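You operate a simulated robot arm through the tools that you are given. There is no shell and no other tool. Be economical: measure what you need, move in short steps, check, and stop when the job is done.

You run a simulated two-armed robot. Do the job below in one go: nothing can be reset, and whatever is moved stays where it is left.

TASK
Hold the open tin on the parts stand top steady with one hand and put the socket from the front bench top in it with the other.

It is judged by the outcome, as a careful person would: the job done as asked, and still so three seconds after it is handed in. It fails if anything else is knocked over, pushed out of place, dropped, spilled or broken.

THE ROBOT
Two 7-joint arms with two-finger parallel grippers on one trunk, on a base that drives. Base frame: it is fixed to the floor where the robot stands at the start and does not move with it; the origin is under the middle of the robot, x ahead of it, y to its left, z up; the surface under the hand at the start is at about z = 900. Units: mm, degrees, N and s.
The left shoulder is at the start at [42, 174, 1310], the right one opposite. With the tool pointing down near the work surface each hand reaches from about 100 to 660 mm from the robot's upright axis, wherever it stands, measured 20 degrees to its own side. Places, roughly: open tin [3500, 3000, 1000]. Payload 3.6 kg a hand.
The tool frame of a hand sits at the grasp point between the pads (the TCP): z along the fingers, y along the line on which they close. The tips reach 30 mm beyond it. Largest opening 110 mm; finger width 20, thickness 10; the body of the gripper, 48 by 112 mm, starts 55 mm behind the TCP.
Orientation is that of the tool frame in the base frame, as [roll, pitch, yaw] about the fixed x, y, z axes, in that order (R = Rz(yaw) Ry(pitch) Rx(roll)). With the fingers straight down and closing along the base's y, the tool's x points along the base's -x, its y along +y and its z along -z.

THE INTERFACE
- The arms move only by the tool apply_moves. It takes "left_commands", "right_commands" or both (then of equal length, played together; a hand with none holds still); each is a list of rows, each a list of 7 numbers: the shift along the base's x, y, z in units of 50 mm (1.0 is 50 mm), then the turn, a rotation vector about the base's x, y, z in units of 5 degrees (1.0 is 5 degrees), then the opening, from 0 (shut) to 1 (fully open). In form: [[dx, dy, dz, wx, wy, wz, jaw], ...]. A call has 1 to 12 rows; each row shifts and turns the commanded pose from where the row before left it. A call with a number of a shift or a turn outside -1 to 1 is refused whole. Rows are played at 5 a second. More than 50 mm and 8.6 degrees between two rows, or a gripper value outside its range, and nothing of the call is played. A pose out of reach is approached as far as the arm can. The call stops where the force on the tool passes 40 N (or 10 N more than at its start, if that is more) or the arm is blocked; 0.2 s more then pass. The fingers move at their own pace (about 153 mm/s each) and stop on an object; they squeeze with about 30 N. The grip force told is the motor's: it shows also when the fingers shut on nothing. Time passes only in rows, and 0.2 s behind the last, so rows that do not move let the fingers close. It gives the time, the measured TCP pose, the force on the tool (base axes), the opening and the grip force at its end, in the units of the frame above (readings bear some noise), with the torque about the TCP (base axes, N m) and any sound that the robot's microphone picked up.
- Cameras (640 x 400 px; columns grow to the right, rows downward): "scene" is now at [123.4, 46.4, 1487.7]; the picture's right is [0.47, -0.89, -0.00], its down [-0.50, -0.26, -0.82] and it looks along [0.73, 0.38, -0.57] (base axes); focal length 269 px, centre (320, 200). "left" rides on the left gripper at [72, -17, -103] in its tool frame; the picture's right is [0.23, 0.97, 0.00], its down [-0.76, 0.18, -0.62] and it looks along [-0.61, 0.14, 0.78] (tool axes); focal length 222 px, centre (320, 200). "right" rides on the right gripper at [72, 17, -103] in its tool frame; the picture's right is [-0.23, 0.97, 0.00], its down [-0.76, -0.18, -0.62] and it looks along [-0.61, -0.14, 0.78] (tool axes); focal length 222 px, centre (320, 200). There is no depth. A picture from a camera that has moved, and an enlarged one, comes with that camera's place and axes in the base frame and with its lens. The place of the scene camera against the robot may be out by one fixed shift of up to 12 mm in any direction.
- snapshot(camera): a new picture of that camera. No time passes.
- slide_trunk(by): slides the trunk up (or, below 0, down) by that many mm; the arms and the scene camera ride with it, the base frame stays. It gives what a move gives, with no picture.
- drive_base(legs): drives the robot by 1 to 6 legs, each [ahead, left, turn to the left] in mm, mm and degrees, along the robot's own axes; the way and the turn of a leg run together, so that a leg with both is an arc; at most 1500 mm and 180 degrees a leg. The arms and the cameras ride along, it lands a little off, and it stops where it bumps. It gives what a move gives.
- aim_head(pan, tilt): turns the head with the scene camera to pan (to the left, within 86 degrees either way) and tilt (down, from -29 to 69), counted from straight ahead of the robot. It gives what a move gives.
- inspect(camera, box): a new picture of the part [left, top, right, bottom] of that camera's present view, enlarged. No time passes.
- finish_job(): hands the job in; it is judged then, once.

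Work in short steps. Places have to be worked out from the pictures, the camera data and where the tool is seen: move nearer, look again, correct. Check each grasp and each placing, and mend what went wrong. You have 120 turns and 108 pictures in all, those below and enlarged ones among them. Open the grippers and draw the arms clear of the work before you hand the job in, unless the task says otherwise; then end with one line.

The tools are called after "Emit:" as a command line: name --argument value ..., lists and objects as JSON in quotes. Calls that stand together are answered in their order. apply_moves: Moves the arms, as the interface text tells. Its arguments: {"type":"object","properties":{"left_commands":{"type":"array","items":{"type":"array","items":{"type":"number"}}},"right_commands":{"type":"array","items":{"type":"array","items":{"type":"number"}}}},"required":[]} The other tools are called the same way: slide_trunk (by) slides the trunk up or down; drive_base (legs) drives the base; aim_head (pan, tilt) turns the head that bears the scene camera; snapshot (camera) takes a picture; inspect (camera, box) takes an enlarged picture of a part of a camera's view; finish_job () hands the job in.

At the start:

```text
time: 0.0
left_ee_pos: [418.8, 386.5, 1227.4]
left_tcp_rot: [180.0, -0.1, 180.0]
left_force: [-0.7, -0.4, 0.4]
left_torque: [0.04, 0.01, 0.0]
left_finger_gap: 110.2
left_grip_force: 0.0
right_ee_pos: [458.3, -35.2, 1162.3]
right_tcp_rot: [-180.0, 0.0, 180.0]
right_force: [-0.1, -0.5, 0.1]
right_torque: [0.0, -0.02, 0.01]
right_finger_gap: 110.1
right_grip_force: 0.2
trunk travel left (down, up): [-425.0, 338.0]
robot x, y, heading: [-0.4, 0.3, 0.1]
head pan, tilt: [27.7, 34.6]
```

scene: 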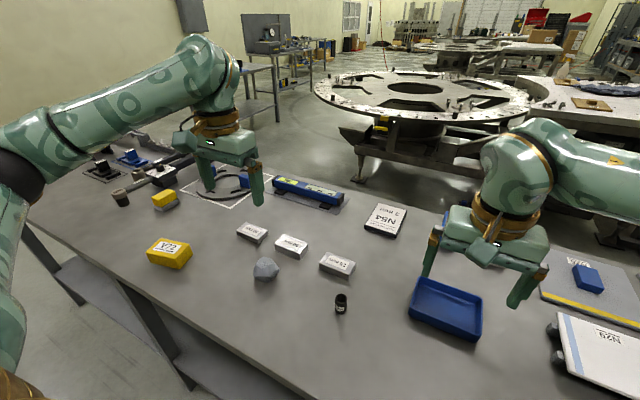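
right: 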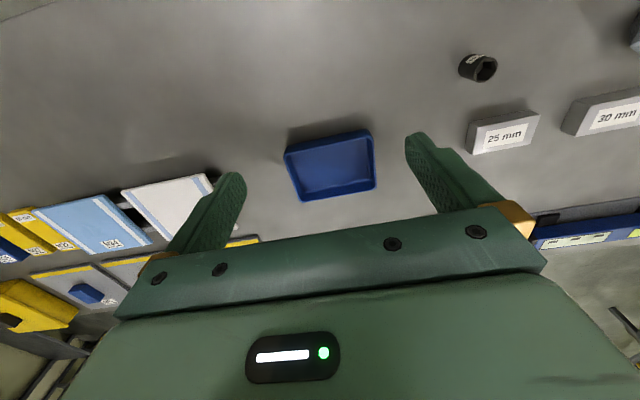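
left: 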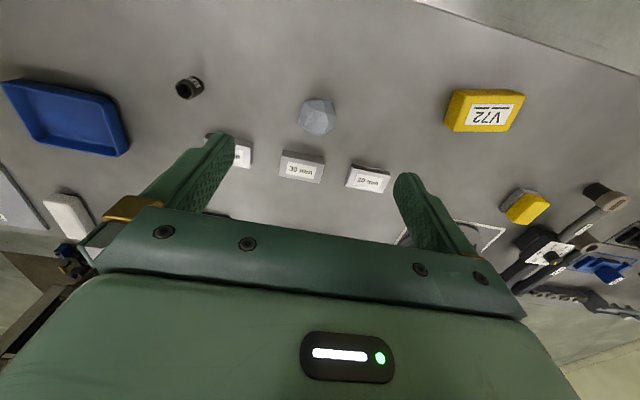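

The socket seems to be the small black cylinder at about [493, 182, 915]. I'll look closer at it.

Emit:
inspect --camera "scene" --box '[260, 250, 420, 350]'

Emit:
inspect --camera "left" --box '[130, 40, 290, 140]'

```text
4.00 times, centred on (340, 300) of scene
camera zoom: at [123.4, 46.4, 1487.7], right [0.47, -0.89, 0.0], down [-0.5, -0.26, -0.82], along [0.73, 0.38, -0.57], focal length 1075 px, centre (240, -200)
```

zoom: 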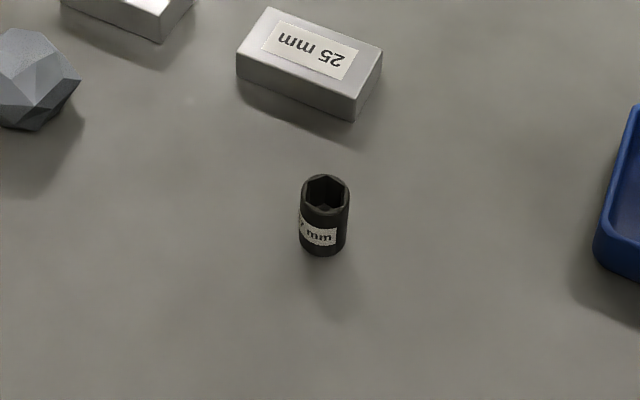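

```text
4.00 times, centred on (210, 90) of left
camera zoom: at [346.2, 370.5, 1331.5], right [-0.23, 0.97, 0.0], down [0.76, 0.18, 0.62], along [0.61, 0.14, -0.78], focal length 888 px, centre (760, 640)
```

zoom: 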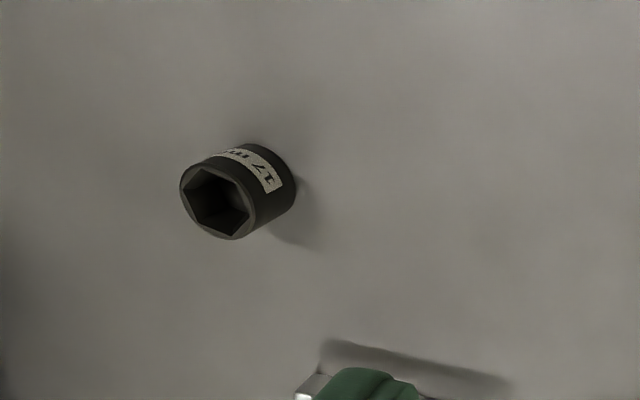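

Two views put the socket upright, about 30 mm wide and 40 tall, near [480, 176]. I'll move the left hand above it, keeping high.

Emit:
apply_moves --left_commands '[[0.245, -0.842, -0.748, 0, 0, 0, 0.8], [0.245, -0.842, -0.748, 0, 0, 0, 0.8], [0.245, -0.842, -0.748, 0, 0, 0, 0.8], [0.245, -0.842, -0.748, 0, 0, 0, 0.8], [0.245, -0.842, -0.748, 0, 0, 0, 0.8], [0, 0, 0, 0, 0, 0, 0.8]]'

Emit:
snapshot --camera "left"

Emit:
snapshot --camera "right"

```text
refused: row 1 steps farther than a row can; nothing moved
```

```text
102 pictures are left
camera left: at [346.2, 370.5, 1331.5], right [-0.23, 0.97, 0.0], down [0.76, 0.18, 0.62], along [0.61, 0.14, -0.78], focal length 222 px, centre (320, 200)
```

left: 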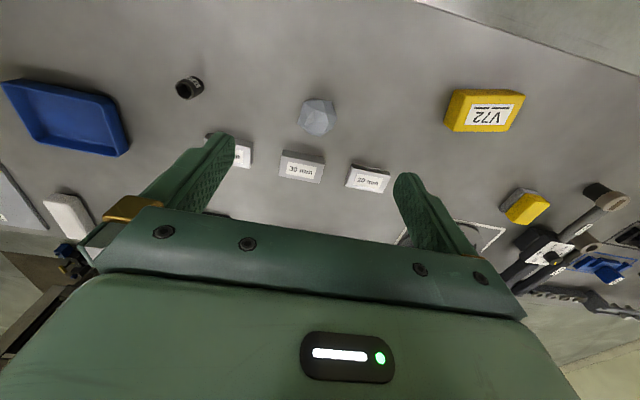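

```text
101 pictures are left
camera right: at [384.8, -18.9, 1265.6], right [0.23, 0.97, 0.0], down [0.76, -0.18, 0.62], along [0.61, -0.14, -0.78], focal length 222 px, centre (320, 200)
```

right: 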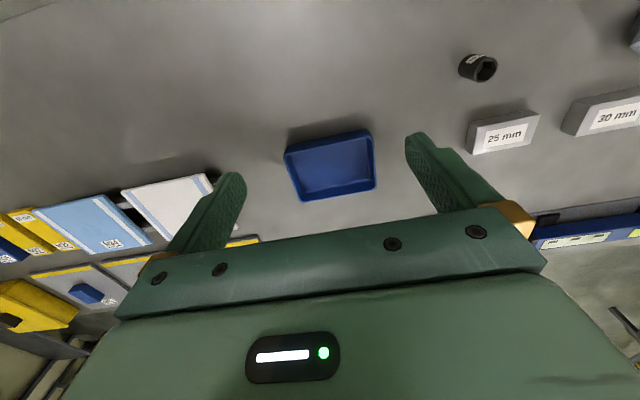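

The step limit applies to the total length, so I'll use smaller steps.

Emit:
apply_moves --left_commands '[[0.175, -0.6, -0.535, 0, 0, 0, 0.8], [0.175, -0.6, -0.535, 0, 0, 0, 0.8], [0.175, -0.6, -0.535, 0, 0, 0, 0.8], [0.175, -0.6, -0.535, 0, 0, 0, 0.8], [0.175, -0.6, -0.535, 0, 0, 0, 0.8], [0.175, -0.6, -0.535, 0, 0, 0, 0.8], [0.175, -0.6, -0.535, 0, 0, 0, 0.8], [0, 0, 0, 0, 0, 0, 0.8]]'

Emit:
snapshot --camera "left"

```text
time: 1.8
left_ee_pos: [480.2, 179.3, 1039.6]
left_tcp_rot: [-179.9, 0.0, -179.9]
left_force: [-0.3, 0.2, 0.2]
left_torque: [0.0, -0.02, -0.03]
left_finger_gap: 88.0
left_grip_force: 0.0
right_ee_pos: [457.5, -35.0, 1163.3]
right_tcp_rot: [180.0, -0.1, 180.0]
right_force: [0.0, 0.5, -0.5]
right_torque: [0.03, 0.01, 0.03]
right_finger_gap: 110.1
right_grip_force: 0.0
trunk travel left (down, up): [-425.0, 338.0]
robot x, y, heading: [2.1, 1.2, 0.1]
head pan, tilt: [27.7, 34.6]
```

```text
100 pictures are left
camera left: at [408.1, 162.4, 1143.3], right [-0.23, 0.97, 0.0], down [0.76, 0.18, 0.62], along [0.61, 0.14, -0.78], focal length 222 px, centre (320, 200)
```

left: 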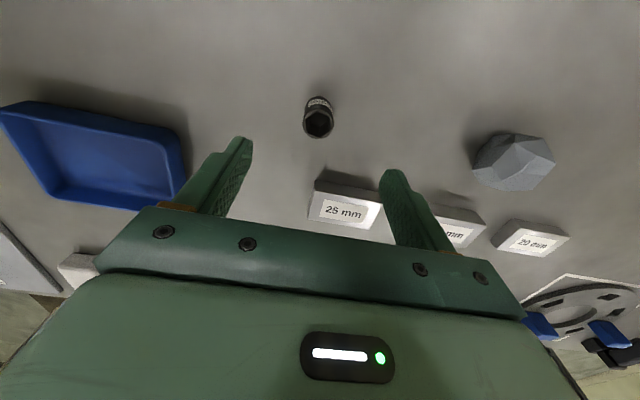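

The socket is centred under the hand (about [479, 177]). I'll descend to about z=946 and look before closing.

Emit:
apply_moves --left_commands '[[0, -0.03, -0.6, 0, 0, 0, 0.8], [0, 0, -0.6, 0, 0, 0, 0.7], [0, 0, -0.4, 0, 0, 0, 0.6], [0, 0, -0.25, 0, 0, 0, 0.6], [0, 0, 0, 0, 0, 0, 0.6]]'

Emit:
snapshot --camera "left"

Emit:
inspect --camera "scene" --box '[240, 220, 440, 345]'

```text
time: 3.0
left_ee_pos: [481.4, 176.5, 947.3]
left_tcp_rot: [180.0, 0.0, 180.0]
left_force: [0.6, 0.5, 0.1]
left_torque: [0.03, 0.03, -0.01]
left_finger_gap: 66.0
left_grip_force: 0.0
right_ee_pos: [457.7, -35.3, 1162.9]
right_tcp_rot: [180.0, 0.1, -179.9]
right_force: [-0.4, -0.2, 0.2]
right_torque: [0.02, -0.01, -0.02]
right_finger_gap: 109.8
right_grip_force: 0.0
trunk travel left (down, up): [-425.0, 338.0]
robot x, y, heading: [-0.6, 3.9, 0.1]
head pan, tilt: [27.7, 34.6]
```

```text
99 pictures are left
camera left: at [407.9, 160.0, 1051.4], right [-0.23, 0.97, 0.0], down [0.76, 0.18, 0.62], along [0.61, 0.14, -0.78], focal length 222 px, centre (320, 200)
```

left: 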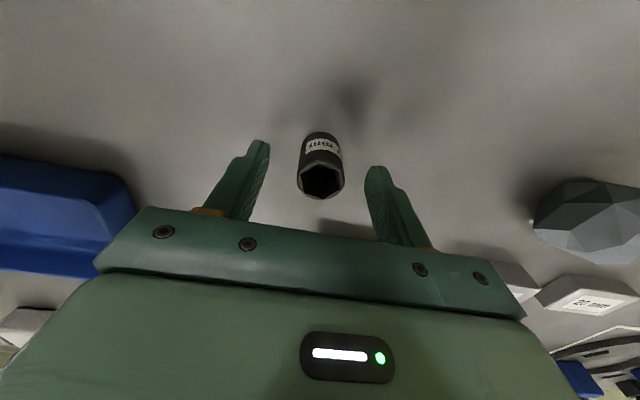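

```text
3.20 times, centred on (340, 282) of scene
camera zoom: at [123.5, 46.2, 1487.7], right [0.47, -0.89, 0.0], down [-0.5, -0.26, -0.82], along [0.73, 0.38, -0.57], focal length 860 px, centre (256, -64)
```

zoom: 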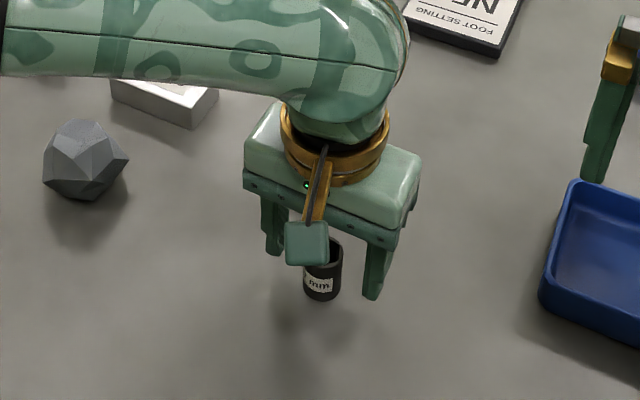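

Socket is between the fingers. I'll lower 7 mm more, close, and lift.

Emit:
apply_moves --left_commands '[[0, 0, -0.14, 0, 0, 0, 0.6], [0, 0, 0, 0, 0, 0, 0], [0, 0, 0, 0, 0, 0, 0], [0, 0, 0, 0, 0, 0, 0]]'

Emit:
snapshot --camera "left"

```text
time: 4.0
left_ee_pos: [480.8, 176.8, 940.2]
left_tcp_rot: [180.0, 0.0, -180.0]
left_force: [0.9, -0.8, 0.8]
left_torque: [0.01, -0.04, 0.01]
left_finger_gap: 27.4
left_grip_force: 30.2
right_ee_pos: [458.4, -35.2, 1163.2]
right_tcp_rot: [180.0, 0.0, -180.0]
right_force: [-0.1, -0.3, 0.0]
right_torque: [0.0, -0.01, -0.05]
right_finger_gap: 110.5
right_grip_force: 0.0
trunk travel left (down, up): [-425.0, 338.0]
robot x, y, heading: [-1.0, 0.0, -0.0]
head pan, tilt: [27.7, 34.6]
```

```text
97 pictures are left
camera left: at [408.1, 159.5, 1044.8], right [-0.23, 0.97, 0.0], down [0.76, 0.18, 0.62], along [0.61, 0.14, -0.78], focal length 222 px, centre (320, 200)
```

left: 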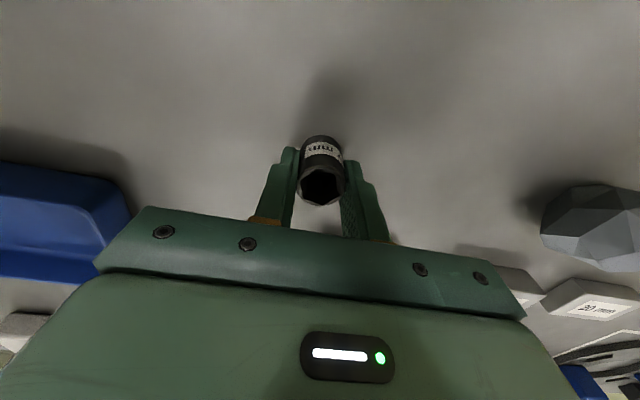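

Gripped (27.4 mm, 30 N). Lift straight up 250 mm and check.

Emit:
apply_moves --left_commands '[[0, 0, 0.5, 0, 0, 0, 0], [0, 0, 0.7, 0, 0, 0, 0], [0, 0, 0.8, 0, 0, 0, 0], [0, 0, 0.8, 0, 0, 0, 0], [0, 0, 0.8, 0, 0, 0, 0], [0, 0, 0.8, 0, 0, 0, 0], [0, 0, 0.6, 0, 0, 0, 0], [0, 0, 0, 0, 0, 0, 0]]'

Emit:
snapshot --camera "left"

Emit:
aim_head --pan 40 --tilt 10

Emit:
snapshot --camera "scene"

Emit:
aim_head --pan -40 --tilt 25

Emit:
snapshot --camera "scene"

Emit:
aim_head --pan 84 --tilt 30

Emit:
snapshot --camera "scene"

```text
time: 5.8
left_ee_pos: [483.5, 174.4, 1194.5]
left_tcp_rot: [179.9, -0.1, -180.0]
left_force: [0.0, 0.0, -0.2]
left_torque: [0.0, 0.0, -0.02]
left_finger_gap: 27.8
left_grip_force: 30.2
right_ee_pos: [458.1, -35.0, 1162.0]
right_tcp_rot: [-180.0, 0.0, 179.9]
right_force: [0.2, -0.9, 0.5]
right_torque: [0.01, -0.03, 0.01]
right_finger_gap: 110.0
right_grip_force: 0.0
trunk travel left (down, up): [-425.0, 338.0]
robot x, y, heading: [-3.2, -0.5, -0.1]
head pan, tilt: [27.7, 34.6]
```

```text
96 pictures are left
camera left: at [411.0, 158.5, 1297.9], right [-0.23, 0.97, 0.0], down [0.76, 0.18, 0.62], along [0.61, 0.14, -0.78], focal length 222 px, centre (320, 200)
```

left: 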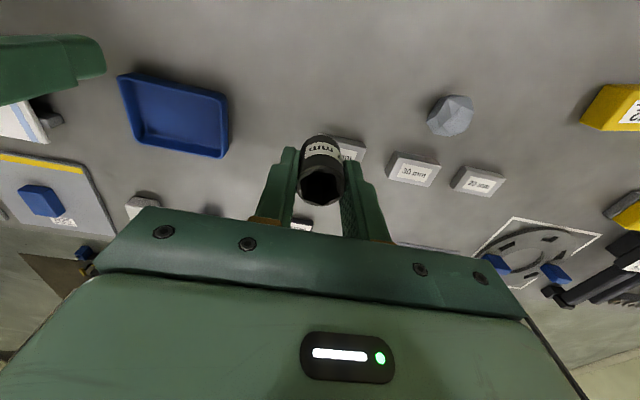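

```text
time: 6.7
left_ee_pos: [484.0, 175.0, 1192.3]
left_tcp_rot: [180.0, 0.0, 180.0]
left_force: [0.1, 0.0, -0.7]
left_torque: [-0.01, -0.02, -0.01]
left_finger_gap: 27.6
left_grip_force: 30.0
right_ee_pos: [457.9, -35.5, 1163.2]
right_tcp_rot: [-180.0, -0.1, -179.9]
right_force: [-0.6, 0.0, -0.4]
right_torque: [0.0, 0.0, -0.03]
right_finger_gap: 109.8
right_grip_force: 0.1
trunk travel left (down, up): [-425.0, 338.0]
robot x, y, heading: [4.6, -1.0, -0.0]
head pan, tilt: [40.0, 10.0]
```

```text
95 pictures are left
camera scene: at [116.7, 65.0, 1527.1], right [0.64, -0.77, 0.0], down [-0.13, -0.11, -0.98], along [0.75, 0.63, -0.17], focal length 269 px, centre (320, 200)
```

scene: 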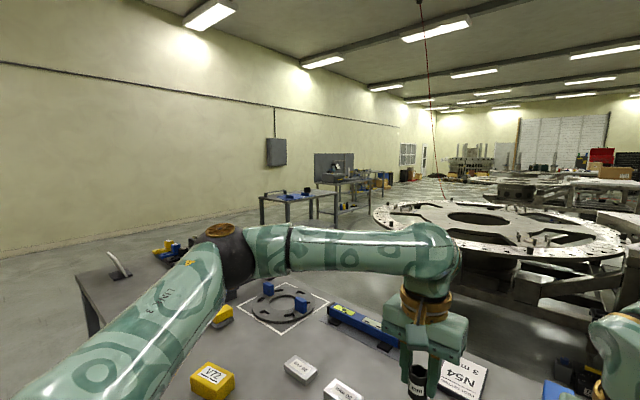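

```text
time: 8.2
left_ee_pos: [483.9, 174.6, 1193.8]
left_tcp_rot: [180.0, 0.0, -180.0]
left_force: [-0.9, -1.2, -1.0]
left_torque: [-0.02, 0.0, 0.02]
left_finger_gap: 27.6
left_grip_force: 29.9
right_ee_pos: [457.6, -34.8, 1162.4]
right_tcp_rot: [-179.9, 0.0, -180.0]
right_force: [0.3, -0.7, 0.5]
right_torque: [0.02, -0.02, 0.0]
right_finger_gap: 110.0
right_grip_force: 0.1
trunk travel left (down, up): [-425.0, 338.0]
robot x, y, heading: [-2.1, -0.1, -0.0]
head pan, tilt: [-40.0, 25.0]
```

```text
94 pictures are left
camera scene: at [116.1, -53.9, 1502.8], right [-0.64, -0.77, 0.0], down [-0.32, 0.27, -0.91], along [0.69, -0.58, -0.42], focal length 269 px, centre (320, 200)
```

scene: 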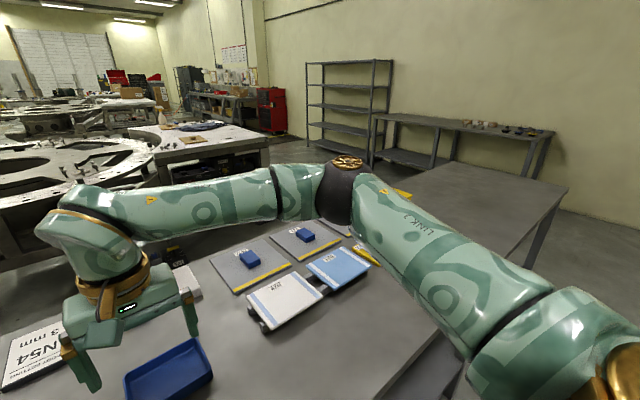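

```text
time: 10.3
left_ee_pos: [483.2, 173.2, 1192.7]
left_tcp_rot: [179.9, 0.0, -180.0]
left_force: [0.3, -0.1, -1.5]
left_torque: [-0.02, -0.03, 0.0]
left_finger_gap: 27.1
left_grip_force: 30.1
right_ee_pos: [457.6, -34.9, 1163.7]
right_tcp_rot: [-179.9, 0.0, -180.0]
right_force: [-0.2, 0.2, -0.6]
right_torque: [0.05, 0.0, -0.01]
right_finger_gap: 109.8
right_grip_force: 0.0
trunk travel left (down, up): [-425.0, 338.0]
robot x, y, heading: [1.3, 1.2, -0.1]
head pan, tilt: [84.0, 30.0]
```

```text
93 pictures are left
camera scene: at [54.9, 95.2, 1494.9], right [0.99, -0.11, 0.0], down [-0.05, -0.5, -0.87], along [0.09, 0.86, -0.5], focal length 269 px, centre (320, 200)
```

scene: 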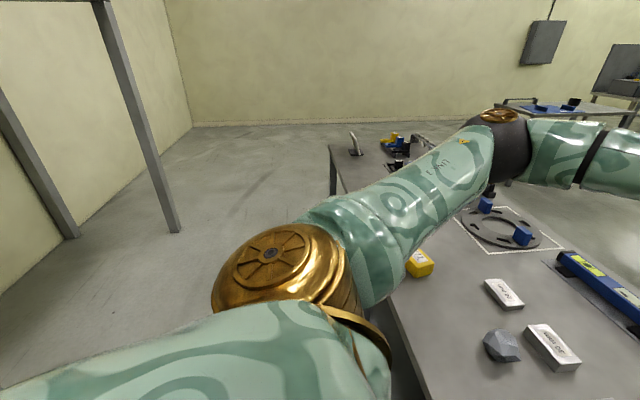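

Socket held fine. Now look at the far tables where the tin should be (pan ~41°).

Emit:
aim_head --pan 41 --tilt 25

Emit:
snapshot --camera "scene"

Emit:
inspect --camera "scene" --box '[240, 60, 400, 160]'

```text
time: 11.4
left_ee_pos: [482.8, 174.9, 1192.0]
left_tcp_rot: [180.0, 0.0, 180.0]
left_force: [-0.7, 0.2, -0.3]
left_torque: [0.03, 0.02, -0.02]
left_finger_gap: 27.6
left_grip_force: 30.0
right_ee_pos: [458.1, -36.0, 1161.8]
right_tcp_rot: [-179.9, 0.0, -180.0]
right_force: [0.9, 0.3, 0.5]
right_torque: [0.01, 0.03, -0.03]
right_finger_gap: 109.9
right_grip_force: 0.0
trunk travel left (down, up): [-425.0, 338.0]
robot x, y, heading: [2.6, 2.4, 0.1]
head pan, tilt: [41.0, 25.0]
```

```text
92 pictures are left
camera scene: at [114.9, 65.7, 1502.8], right [0.66, -0.75, 0.0], down [-0.32, -0.28, -0.91], along [0.68, 0.6, -0.42], focal length 269 px, centre (320, 200)
```

scene: 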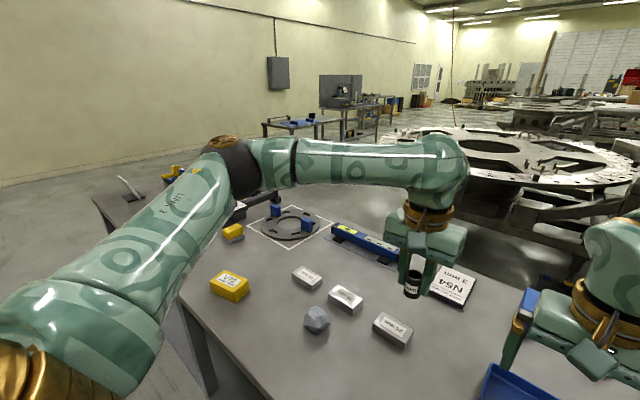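

```text
4.00 times, centred on (320, 110) of scene
camera zoom: at [114.9, 65.7, 1502.8], right [0.66, -0.75, 0.0], down [-0.32, -0.28, -0.91], along [0.68, 0.6, -0.42], focal length 1075 px, centre (320, 560)
```

zoom: 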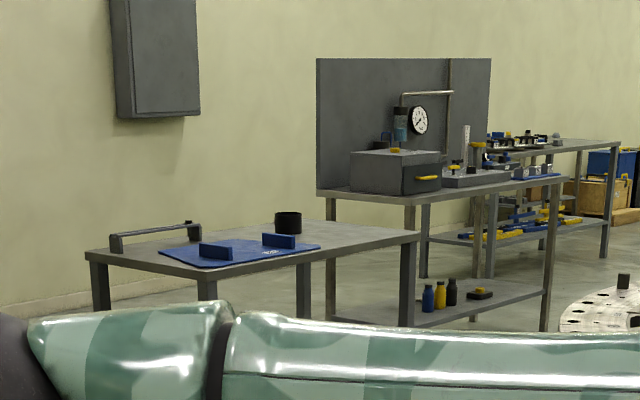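

The tin is the black can on the low table, roughly [3280, 3030, 900], nearer the table's far (+y) edge, with free floor behind. I'll back off a bit and drive left past the front bench, then look.

Emit:
drive_base --legs '[[-150, 0, 0], [0, 1500, 0], [0, 1400, 0]]'

Emit:
aim_head --pan 10 --tilt 15

Emit:
snapshot --camera "scene"

```text
time: 25.9
left_ee_pos: [352.7, 2994.7, 1192.6]
left_tcp_rot: [-180.0, -0.1, -179.3]
left_force: [1.0, 0.7, -0.2]
left_torque: [-0.01, 0.0, 0.02]
left_finger_gap: 27.4
left_grip_force: 29.8
right_ee_pos: [328.8, 2785.7, 1163.2]
right_tcp_rot: [-180.0, 0.0, -179.3]
right_force: [-0.3, -0.4, 0.6]
right_torque: [-0.01, 0.0, 0.0]
right_finger_gap: 109.9
right_grip_force: 0.0
trunk travel left (down, up): [-425.0, 338.0]
robot x, y, heading: [-126.3, 2817.8, 0.6]
head pan, tilt: [41.0, 25.0]
```

```text
time: 26.9
left_ee_pos: [353.7, 2995.2, 1193.4]
left_tcp_rot: [180.0, 0.1, -179.2]
left_force: [0.3, 0.8, -0.1]
left_torque: [-0.01, 0.0, 0.0]
left_finger_gap: 27.4
left_grip_force: 30.2
right_ee_pos: [330.1, 2784.1, 1162.8]
right_tcp_rot: [-180.0, 0.0, -179.4]
right_force: [0.3, 0.0, 0.2]
right_torque: [0.01, 0.02, 0.03]
right_finger_gap: 110.0
right_grip_force: 0.0
trunk travel left (down, up): [-425.0, 338.0]
robot x, y, heading: [-128.6, 2813.5, 0.5]
head pan, tilt: [10.0, 15.0]
```

```text
90 pictures are left
camera scene: at [9.0, 2837.5, 1519.0], right [0.19, -0.98, 0.0], down [-0.26, -0.05, -0.97], along [0.95, 0.18, -0.26], focal length 269 px, centre (320, 200)
```

scene: 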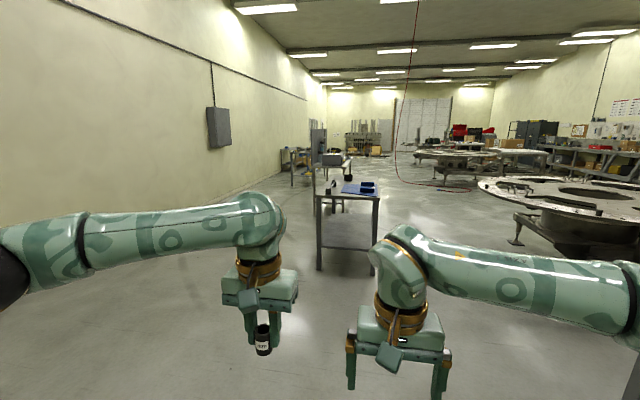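

Stand is ahead; zoom in on it.

Emit:
inspect --camera "scene" --box '[270, 140, 430, 240]'

```text
4.00 times, centred on (350, 190) of scene
camera zoom: at [9.0, 2837.5, 1519.0], right [0.19, -0.98, 0.0], down [-0.26, -0.05, -0.97], along [0.95, 0.18, -0.26], focal length 1075 px, centre (200, 240)
```

zoom: 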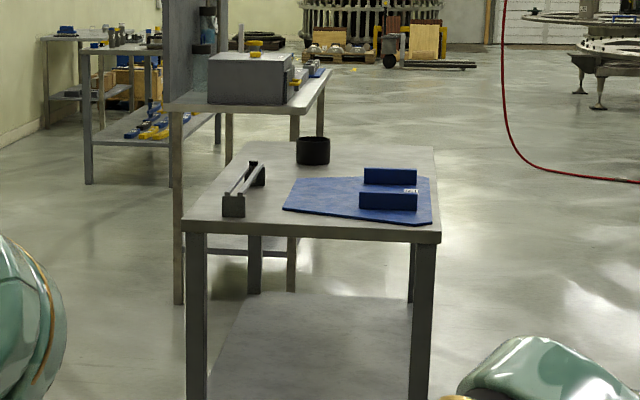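

Stand top spans about x 2490–3720, y 2735–3345, z≈870; tin near [3430, 3115]. I'll drive around to the free back side, staying well clear, and turn to face −y.

Emit:
drive_base --legs '[[0, 1150, 0], [1500, 0, 0], [1500, 0, 0], [560, 0, 0], [0, 0, -90]]'

Emit:
aim_head --pan 0 --tilt 40

Emit:
snapshot --camera "scene"

```text
time: 53.5
left_ee_pos: [3570.6, 3488.3, 1193.4]
left_tcp_rot: [-180.0, -0.1, 88.0]
left_force: [0.1, -0.2, -0.4]
left_torque: [0.01, 0.02, -0.01]
left_finger_gap: 27.4
left_grip_force: 30.0
right_ee_pos: [3362.8, 3521.1, 1162.2]
right_tcp_rot: [-180.0, 0.1, 88.1]
right_force: [0.7, -0.5, 0.4]
right_torque: [-0.01, 0.0, 0.02]
right_finger_gap: 109.7
right_grip_force: 0.0
trunk travel left (down, up): [-425.0, 338.0]
robot x, y, heading: [3409.7, 3978.1, -91.7]
head pan, tilt: [10.0, 15.0]
```

```text
time: 54.4
left_ee_pos: [3571.4, 3488.5, 1194.1]
left_tcp_rot: [-180.0, -0.1, 88.2]
left_force: [-0.3, 0.3, -1.4]
left_torque: [0.02, 0.01, 0.01]
left_finger_gap: 27.6
left_grip_force: 29.9
right_ee_pos: [3363.1, 3521.8, 1162.6]
right_tcp_rot: [-179.9, 0.0, 88.1]
right_force: [-0.1, -0.6, 1.2]
right_torque: [0.0, 0.0, -0.07]
right_finger_gap: 110.1
right_grip_force: 0.0
trunk travel left (down, up): [-425.0, 338.0]
robot x, y, heading: [3412.7, 3978.4, -92.0]
head pan, tilt: [0.0, 40.0]
```

```text
88 pictures are left
camera scene: at [3416.5, 3860.1, 1479.5], right [-1.0, 0.03, 0.0], down [0.02, 0.64, -0.77], along [-0.03, -0.77, -0.64], focal length 269 px, centre (320, 200)
```

scene: 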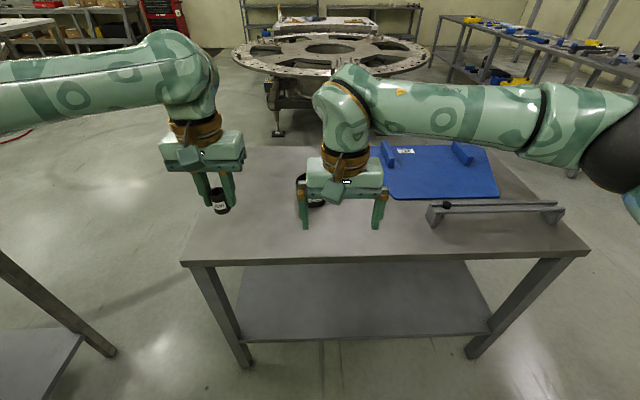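

Tin is partly hidden behind the right gripper, at about [3415, 3155]. I'll move the right hand to its side later; first close in 280 mm and square up by 2°.

Emit:
drive_base --legs '[[0, 0, 2], [270, 0, 0]]'

Emit:
aim_head --pan 0 --tilt 50

Emit:
snapshot --camera "scene"

Emit:
snapshot --camera "right"

Emit:
snapshot --camera "left"

```text
time: 56.7
left_ee_pos: [3594.9, 3224.2, 1192.8]
left_tcp_rot: [180.0, 0.0, 90.7]
left_force: [0.5, -0.8, -1.0]
left_torque: [0.02, -0.02, 0.01]
left_finger_gap: 27.5
left_grip_force: 29.8
right_ee_pos: [3384.5, 3248.0, 1162.5]
right_tcp_rot: [180.0, -0.1, 90.6]
right_force: [0.7, -0.1, 0.0]
right_torque: [-0.02, 0.02, -0.03]
right_finger_gap: 110.0
right_grip_force: 0.1
trunk travel left (down, up): [-425.0, 338.0]
robot x, y, heading: [3414.6, 3706.9, -89.1]
head pan, tilt: [0.0, 40.0]
```

```text
time: 57.4
left_ee_pos: [3595.3, 3224.7, 1193.7]
left_tcp_rot: [179.9, 0.0, 90.7]
left_force: [0.0, 0.3, -1.3]
left_torque: [0.0, 0.0, 0.01]
left_finger_gap: 27.6
left_grip_force: 29.9
right_ee_pos: [3384.2, 3249.5, 1162.5]
right_tcp_rot: [180.0, 0.0, 90.5]
right_force: [-0.3, 0.5, -0.1]
right_torque: [0.01, 0.0, -0.03]
right_finger_gap: 110.0
right_grip_force: 0.1
trunk travel left (down, up): [-425.0, 338.0]
robot x, y, heading: [3415.9, 3707.8, -89.4]
head pan, tilt: [0.0, 50.0]
```

```text
87 pictures are left
camera scene: at [3423.6, 3596.6, 1465.3], right [-1.0, -0.01, 0.0], down [-0.01, 0.77, -0.64], along [0.01, -0.64, -0.77], focal length 269 px, centre (320, 200)
```

scene: 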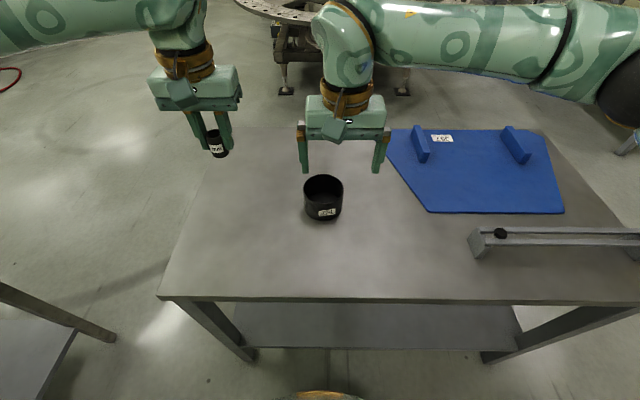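

```text
86 pictures are left
camera right: at [3400.3, 3320.5, 1265.6], right [0.98, -0.22, 0.0], down [-0.17, -0.76, 0.62], along [-0.13, -0.61, -0.78], focal length 222 px, centre (320, 200)
```

right: 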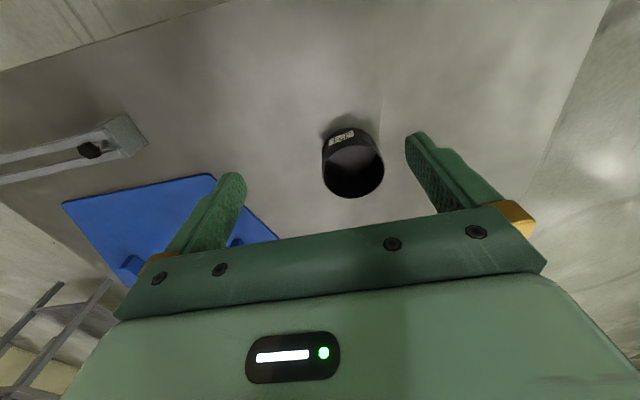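

```text
85 pictures are left
camera left: at [3576.7, 3298.0, 1297.7], right [0.97, 0.24, 0.0], down [0.19, -0.76, 0.62], along [0.15, -0.61, -0.78], focal length 222 px, centre (320, 200)
```

left: 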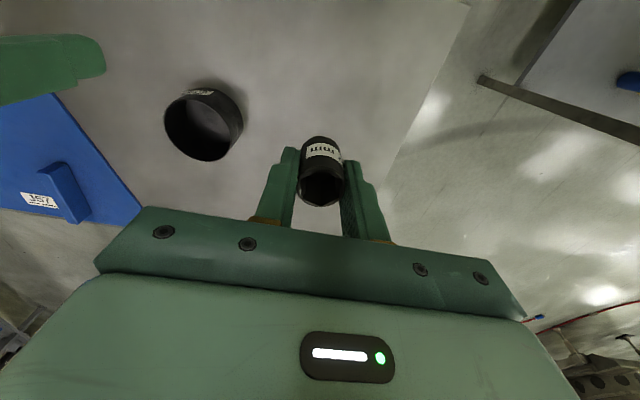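

The tin is about 105 mm wide with its rim near z≈925, centre about [3415, 3105]. Zooming to measure.

Emit:
inspect --camera "scene" --box '[282, 160, 362, 235]'

Emit:
inspect --camera "right" --box '[293, 110, 413, 210]'

```text
5.33 times, centred on (322, 198) of scene
camera zoom: at [3423.6, 3596.6, 1465.3], right [-1.0, -0.01, 0.0], down [-0.01, 0.77, -0.64], along [0.01, -0.64, -0.77], focal length 1433 px, centre (309, 213)
```

zoom: 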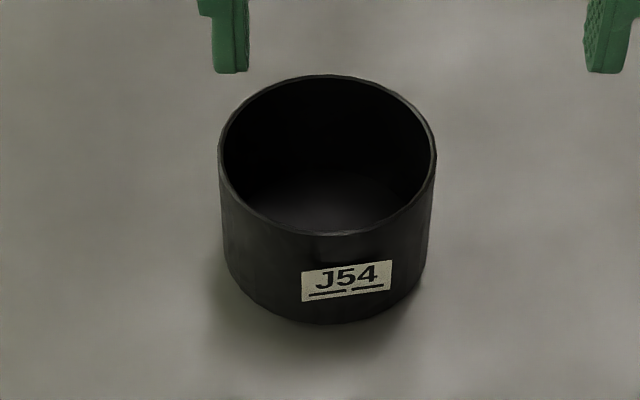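

```text
4.00 times, centred on (353, 160) of right
camera zoom: at [3400.3, 3320.5, 1265.6], right [0.98, -0.22, 0.0], down [-0.17, -0.76, 0.62], along [-0.13, -0.61, -0.78], focal length 888 px, centre (188, 360)
```

zoom: 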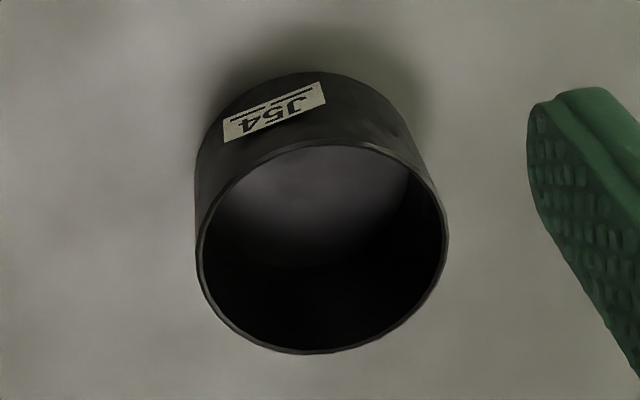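

Tin rim outer diameter is about 106 mm – too wide to straddle safely, so I'll pinch the near wall with the right hand (closing along y, leaning outward to −x), leaving room for the left hand, closing along y, to lower the socket. First turn both hands 90° so their cameras sit outward.

Emit:
apply_moves --left_commands '[[0, 0, 0, 0, 0, -1, 0], [0, 0, 0, 0, 0, -1, 0], [0, 0, 0, 0, 0, -1, 0], [0, 0, 0, 0, 0, -1, 0], [0, 0, 0, 0, 0, -1, 0], [0, 0, 0, 0, 0, -1, 0], [0, 0, 0, 0, 0, -1, 0], [0, 0, 0, 0, 0, -1, 0], [0, 0, 0, 0, 0, -1, 0]]' --right_commands '[[-0.1, 0, 0.3, 0, 0, 1, 1], [-0.1, 0, 0.3, 0, 0, 1, 1], [-0.1, 0, 0, 0, 0, 1, 1], [-0.1, 0, 0, 0, 0, 1, 1], [-0.1, 0, 0, 0, 0, 1, 1], [-0.1, 0, 0, 0, 0, 1, 1], [-0.1, 0, 0, 0, 0, 1, 1], [-0.1, 0, 0, 0, 0, 1, 1], [-0.1, 0, 0, 0, 0, 1, 1]]'

Emit:
snapshot --camera "scene"

```text
time: 59.4
left_ee_pos: [3595.4, 3226.3, 1194.1]
left_tcp_rot: [-179.9, 0.1, 45.6]
left_force: [0.5, 0.0, -0.8]
left_torque: [-0.02, 0.01, -0.01]
left_finger_gap: 27.2
left_grip_force: 30.0
right_ee_pos: [3354.7, 3248.2, 1190.8]
right_tcp_rot: [179.9, 0.0, 120.7]
right_force: [-1.2, 0.4, 0.1]
right_torque: [0.0, 0.01, -0.02]
right_finger_gap: 110.1
right_grip_force: 0.1
right hand out of reach, approached as far as the arm can: row 7, 8, 9
trunk travel left (down, up): [-425.0, 338.0]
robot x, y, heading: [3410.8, 3707.6, -89.5]
head pan, tilt: [0.0, 50.0]
```

```text
82 pictures are left
camera scene: at [3423.6, 3596.6, 1465.3], right [-1.0, -0.01, 0.0], down [-0.01, 0.77, -0.64], along [0.01, -0.64, -0.77], focal length 269 px, centre (320, 200)
```

scene: 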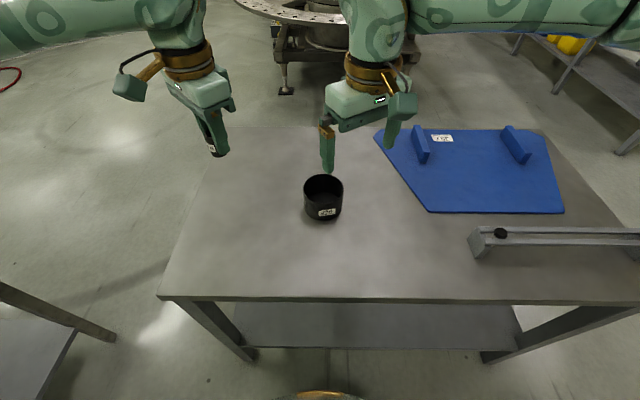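

The right wrist stops at about 120° yaw, so I'll try leaning that arm outward first and then turning further; the left continues its turn.

Emit:
apply_moves --left_commands '[[0, 0, 0, 0, 0, -1, 0], [0, 0, 0, 0, 0, -1, 0], [0, 0, 0, 0, 0, -1, 0], [0, 0, 0, 0, 0, -1, 0], [0, 0, 0, 0, 0, -1, 0], [0, 0, 0, 0, 0, -1, 0], [0, 0, 0, 0, 0, -1, 0], [0, 0, 0, 0, 0, -1, 0], [0, 0, 0, 0, 0, -1, 0]]' --right_commands '[[0, 0, 0, 0, -1, 0, 1], [0, 0, 0, 0, -1, 0, 1], [0, 0, 0, 0, -1, 0, 1], [0, 0, 0, 0, -1, 0, 1], [0, 0, 0, 0, -1, 0, 1], [0, 0, 0, 0, -1, 0, 1], [0, 0, 0, 0, -1, 0, 1], [0, 0, 0, 0, 0, 0, 1], [0, 0, 0, 0, 0, 0, 1]]'

Emit:
snapshot --camera "scene"

```text
time: 61.4
left_ee_pos: [3594.5, 3225.8, 1194.4]
left_tcp_rot: [-179.9, 0.1, 0.6]
left_force: [-0.3, -0.4, -0.9]
left_torque: [0.02, -0.04, -0.01]
left_finger_gap: 27.1
left_grip_force: 30.2
right_ee_pos: [3353.6, 3249.5, 1191.3]
right_tcp_rot: [148.9, 17.0, 115.9]
right_force: [-0.5, 0.0, -0.1]
right_torque: [0.02, 0.0, 0.01]
right_finger_gap: 110.0
right_grip_force: 0.1
trunk travel left (down, up): [-425.0, 338.0]
robot x, y, heading: [3411.8, 3705.7, -89.6]
head pan, tilt: [0.0, 50.0]
```

```text
81 pictures are left
camera scene: at [3423.2, 3596.6, 1465.3], right [-1.0, -0.01, 0.0], down [-0.01, 0.77, -0.64], along [0.01, -0.64, -0.77], focal length 269 px, centre (320, 200)
```

scene: 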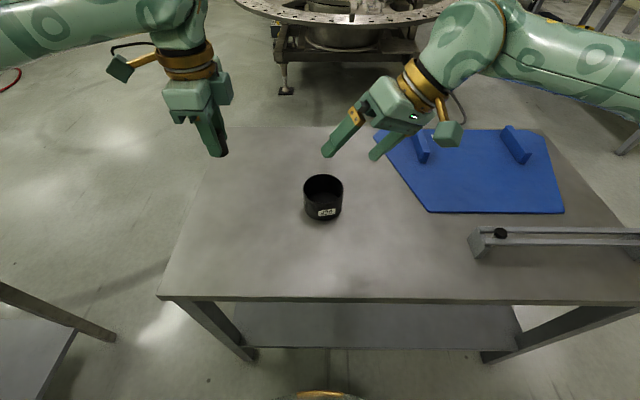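

Lean worked and the left is at yaw ≈0. Now turn the right hand further about its tool axis.

Emit:
apply_moves --right_commands '[[0, 0, 0, -0.574, 0, 0.819, 1], [0, 0, 0, -0.574, 0, 0.819, 1], [0, 0, 0, -0.574, 0, 0.819, 1], [0, 0, 0, -0.574, 0, 0.819, 1], [0, 0, 0, -0.574, 0, 0.819, 1], [0, 0, 0, -0.574, 0, 0.819, 1], [0, 0, 0, -0.574, 0, 0.819, 1], [0, 0, 0, -0.574, 0, 0.819, 1], [0, 0, 0, -0.574, 0, 0.819, 1], [0, 0, 0, -0.574, 0, 0.819, 1], [0, 0, 0, -0.574, 0, 0.819, 1], [0, 0, 0, -0.574, 0, 0.819, 1]]'

Emit:
snapshot --camera "scene"

```text
time: 64.0
left_ee_pos: [3594.0, 3225.5, 1194.4]
left_tcp_rot: [-180.0, 0.0, 0.8]
left_force: [-0.2, -0.4, -0.7]
left_torque: [0.04, 0.01, 0.01]
left_finger_gap: 27.3
left_grip_force: 29.9
right_ee_pos: [3354.2, 3249.1, 1191.8]
right_tcp_rot: [148.9, 17.0, 115.8]
right_force: [0.3, 0.2, -0.6]
right_torque: [0.0, -0.04, 0.02]
right_finger_gap: 109.8
right_grip_force: 0.2
right hand out of reach, approached as far as the arm can: row 1, 2, 3, 4, 5, 6, 7, 8, 9, 10, 11, 12
trunk travel left (down, up): [-425.0, 338.0]
robot x, y, heading: [3417.5, 3711.7, -89.2]
head pan, tilt: [0.0, 50.0]
```

```text
80 pictures are left
camera scene: at [3423.5, 3596.6, 1465.3], right [-1.0, -0.01, 0.0], down [-0.01, 0.77, -0.64], along [0.01, -0.64, -0.77], focal length 269 px, centre (320, 200)
```

scene: 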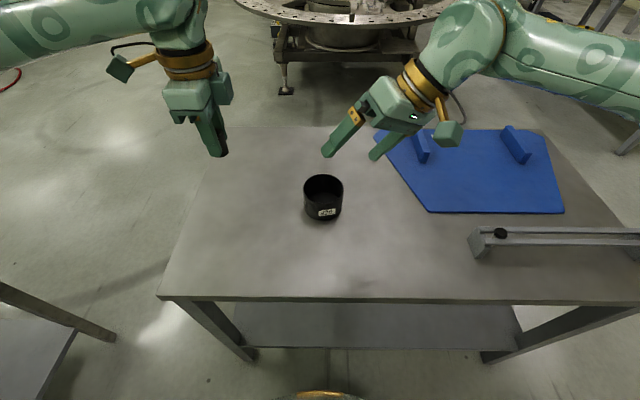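

That side is at its joint limit. New plan: right hand stays natural (vertical, closing along x) and pinches the tin's −x wall; the left hand leans ~22° outward to +x so the bodies stay clear. Undo the right lean and turn, and lean the left.

Emit:
apply_moves --left_commands '[[0, 0, 0, 0, 1, 0, 0], [0, 0, 0, 0, 1, 0, 0], [0, 0, 0, 0, 1, 0, 0], [0, 0, 0, 0, 1, 0, 0], [0, 0, 0, 0, 0.4, 0, 0], [0, 0, 0, 0, 0, 0, 0], [0, 0, 0, 0, 0, 0, 0]]' --right_commands '[[0, 0, 0, 0, 1, 0, 1], [0, 0, 0, 0, 1, 0, 1], [0, 0, 0, 0, 1, 0, 1], [0, 0, 0, 0, 1, 0, 1], [0, 0, 0, 0, 1, 0, 1], [0, 0, 0, 0, 1, 0, 1], [0, 0, 0, 0, 1, 0, 1]]'

Emit:
apply_moves --right_commands '[[0, 0, 0, 0, 0, -1, 1], [0, 0, 0, 0, 0, -1, 1], [0, 0, 0, 0, 0, -1, 1], [0, 0, 0, 0, 0, -1, 1], [0, 0, 0, 0, 0, -1, 1], [0, 0, 0, 0, 0, -1, 1], [0, 0, 0, 0, 0, 0, 1]]'

Emit:
snapshot --camera "right"

Emit:
snapshot --camera "scene"

```text
time: 65.6
left_ee_pos: [3596.4, 3224.7, 1193.5]
left_tcp_rot: [-179.7, 22.0, 0.8]
left_force: [-0.1, -1.0, -0.2]
left_torque: [-0.01, 0.0, 0.0]
left_finger_gap: 27.4
left_grip_force: 29.6
right_ee_pos: [3354.9, 3248.7, 1191.2]
right_tcp_rot: [-179.8, -0.1, 120.6]
right_force: [-0.6, 0.3, 0.3]
right_torque: [-0.02, 0.01, -0.02]
right_finger_gap: 110.3
right_grip_force: 0.0
trunk travel left (down, up): [-425.0, 338.0]
robot x, y, heading: [3417.8, 3707.7, -89.5]
head pan, tilt: [0.0, 50.0]
```

```text
time: 67.2
left_ee_pos: [3595.5, 3224.8, 1194.3]
left_tcp_rot: [-179.8, 22.0, 0.8]
left_force: [-0.4, -0.1, -0.9]
left_torque: [0.02, -0.01, 0.06]
left_finger_gap: 27.1
left_grip_force: 30.6
right_ee_pos: [3355.4, 3249.1, 1192.3]
right_tcp_rot: [-179.9, 0.0, 90.5]
right_force: [-0.7, 0.8, -0.4]
right_torque: [-0.03, 0.01, -0.03]
right_finger_gap: 109.9
right_grip_force: 0.0
trunk travel left (down, up): [-425.0, 338.0]
robot x, y, heading: [3418.9, 3708.8, -89.4]
head pan, tilt: [0.0, 50.0]
```

```text
79 pictures are left
camera right: at [3370.2, 3321.3, 1294.9], right [0.98, -0.22, 0.0], down [-0.17, -0.76, 0.62], along [-0.14, -0.61, -0.78], focal length 222 px, centre (320, 200)
```

right: 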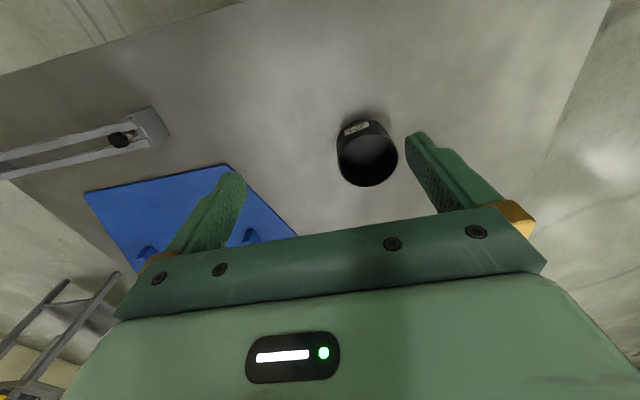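

```text
78 pictures are left
camera scene: at [3423.6, 3596.6, 1465.3], right [-1.0, -0.01, 0.0], down [-0.01, 0.77, -0.64], along [0.01, -0.64, -0.77], focal length 269 px, centre (320, 200)
```

scene: 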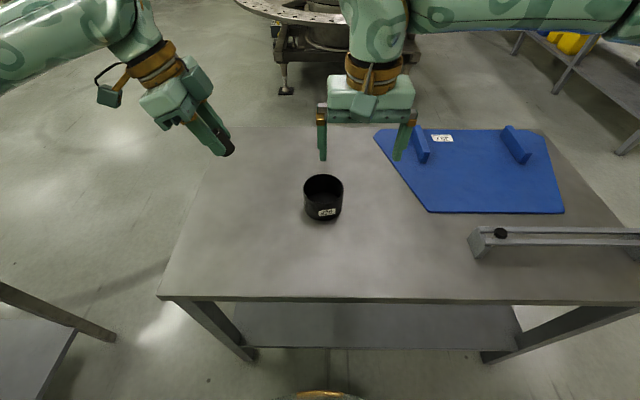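

Both poses good. Bring the right hand above the tin's −x wall at z≈1050 and look.

Emit:
apply_moves --right_commands '[[0.03, -0.58, -0.57, 0, 0, 0, 0.7], [0.03, -0.58, -0.57, 0, 0, 0, 0.6], [0.03, -0.58, -0.57, 0, 0, 0, 0.5], [0.03, -0.58, -0.57, 0, 0, 0, 0.5], [0.03, -0.58, -0.57, 0, 0, 0, 0.5], [0, 0, 0, 0, 0, 0, 0.5]]'

Emit:
snapshot --camera "right"

Emit:
inspect --camera "scene" --box '[260, 130, 388, 230]'

```text
time: 68.6
left_ee_pos: [3594.0, 3224.9, 1194.1]
left_tcp_rot: [-179.7, 22.0, 0.7]
left_force: [-0.4, -0.2, -0.5]
left_torque: [0.01, 0.0, -0.03]
left_finger_gap: 27.5
left_grip_force: 30.5
right_ee_pos: [3358.6, 3104.3, 1049.9]
right_tcp_rot: [-180.0, 0.1, 90.5]
right_force: [-0.4, 0.3, 0.2]
right_torque: [0.01, 0.0, 0.01]
right_finger_gap: 55.0
right_grip_force: 0.2
trunk travel left (down, up): [-425.0, 338.0]
robot x, y, heading: [3417.7, 3705.1, -89.4]
head pan, tilt: [0.0, 50.0]
```

```text
77 pictures are left
camera right: at [3373.7, 3177.0, 1154.2], right [0.98, -0.22, 0.0], down [-0.17, -0.76, 0.63], along [-0.14, -0.61, -0.78], focal length 222 px, centre (320, 200)
```

right: 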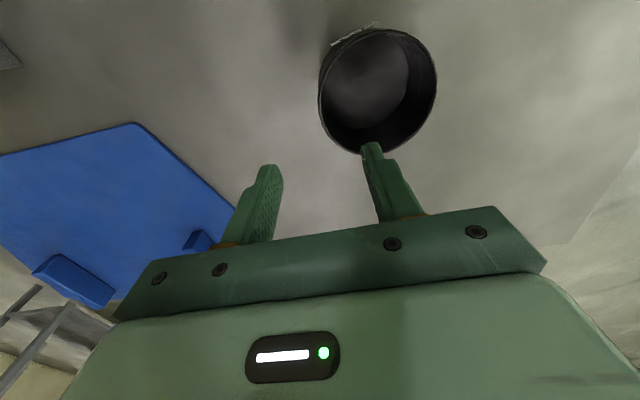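

```text
4.00 times, centred on (324, 180) of scene
camera zoom: at [3422.9, 3597.0, 1465.4], right [-1.0, -0.01, 0.0], down [-0.01, 0.77, -0.64], along [0.01, -0.64, -0.77], focal length 1075 px, centre (304, 280)
```

zoom: 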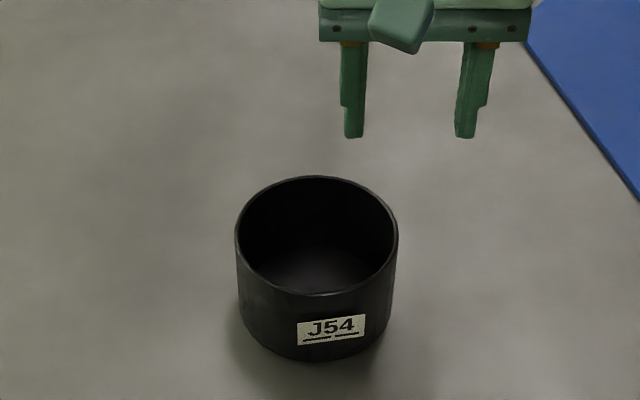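

Triangulating: rim centre ≈ [3411, 3124], rim z ≈ 954, OD ≈104. I'll shift +20 in y and lower to tips just above the rim, then look.

Emit:
apply_moves --right_commands '[[0.03, 0.4, 0, 0, 0, 0, 0.5], [0, 0, -0.5, 0, 0, 0, 0.5], [0, 0, -0.44, 0, 0, 0, 0.5], [0, 0, 0, 0, 0, 0, 0.5]]'

Emit:
snapshot --camera "right"

Emit:
inspect --camera "scene" --box '[260, 130, 388, 230]'

Emit:
inspect --camera "left" --box '[0, 0, 640, 400]'

```text
time: 69.6
left_ee_pos: [3594.2, 3225.0, 1194.1]
left_tcp_rot: [-179.7, 21.9, 0.7]
left_force: [-0.2, 0.3, -0.2]
left_torque: [0.0, -0.01, 0.0]
left_finger_gap: 27.5
left_grip_force: 30.0
right_ee_pos: [3363.7, 3121.9, 1000.6]
right_tcp_rot: [-180.0, 0.0, 90.5]
right_force: [0.2, 0.7, -0.2]
right_torque: [0.03, 0.0, 0.02]
right_finger_gap: 54.6
right_grip_force: 0.0
trunk travel left (down, up): [-425.0, 338.0]
robot x, y, heading: [3415.6, 3712.5, -89.5]
head pan, tilt: [0.0, 50.0]
```

```text
75 pictures are left
camera right: at [3378.7, 3194.0, 1104.6], right [0.98, -0.22, 0.0], down [-0.17, -0.76, 0.62], along [-0.13, -0.61, -0.78], focal length 222 px, centre (320, 200)
```

right: 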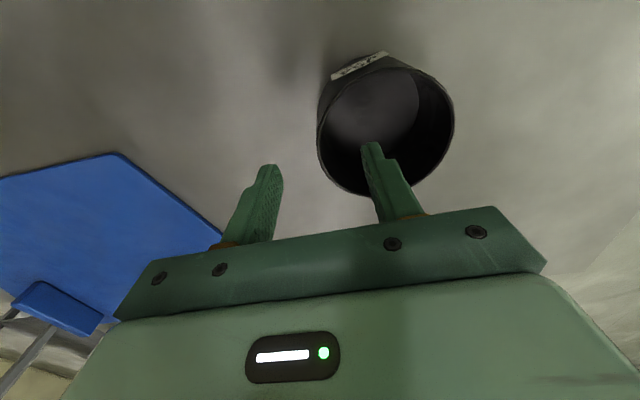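

```text
4.00 times, centred on (324, 180) of scene
camera zoom: at [3423.5, 3596.7, 1465.3], right [-1.0, -0.01, 0.0], down [-0.01, 0.77, -0.64], along [0.01, -0.64, -0.77], focal length 1075 px, centre (304, 280)
```

zoom: 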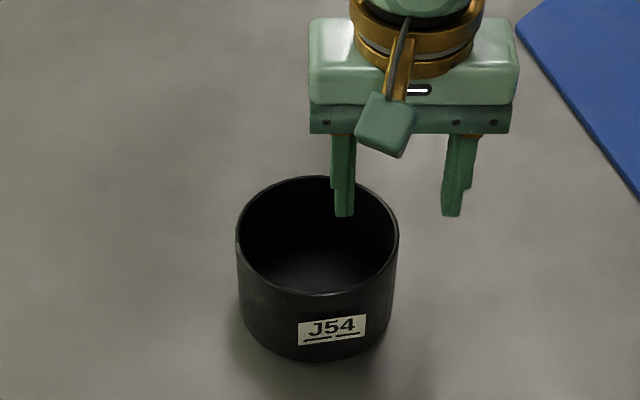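

```text
1.00 times, centred on (320, 200) of left (not enlarged: the box is as wide or as high as the picture)
camera zoom: at [3700.6, 3243.2, 1263.4], right [0.22, -0.97, -0.09], down [-0.47, -0.19, 0.86], along [-0.85, -0.15, -0.5], focal length 222 px, centre (320, 200)
```

zoom: 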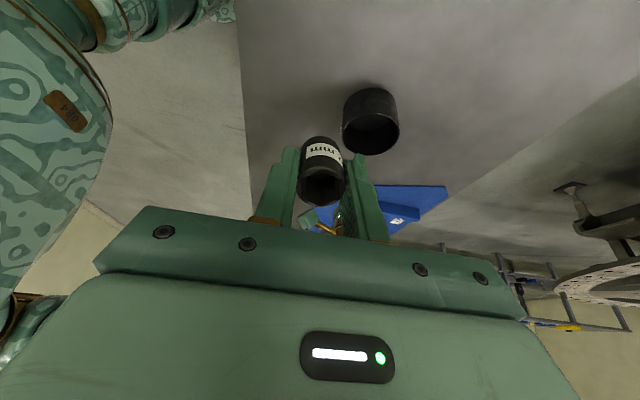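

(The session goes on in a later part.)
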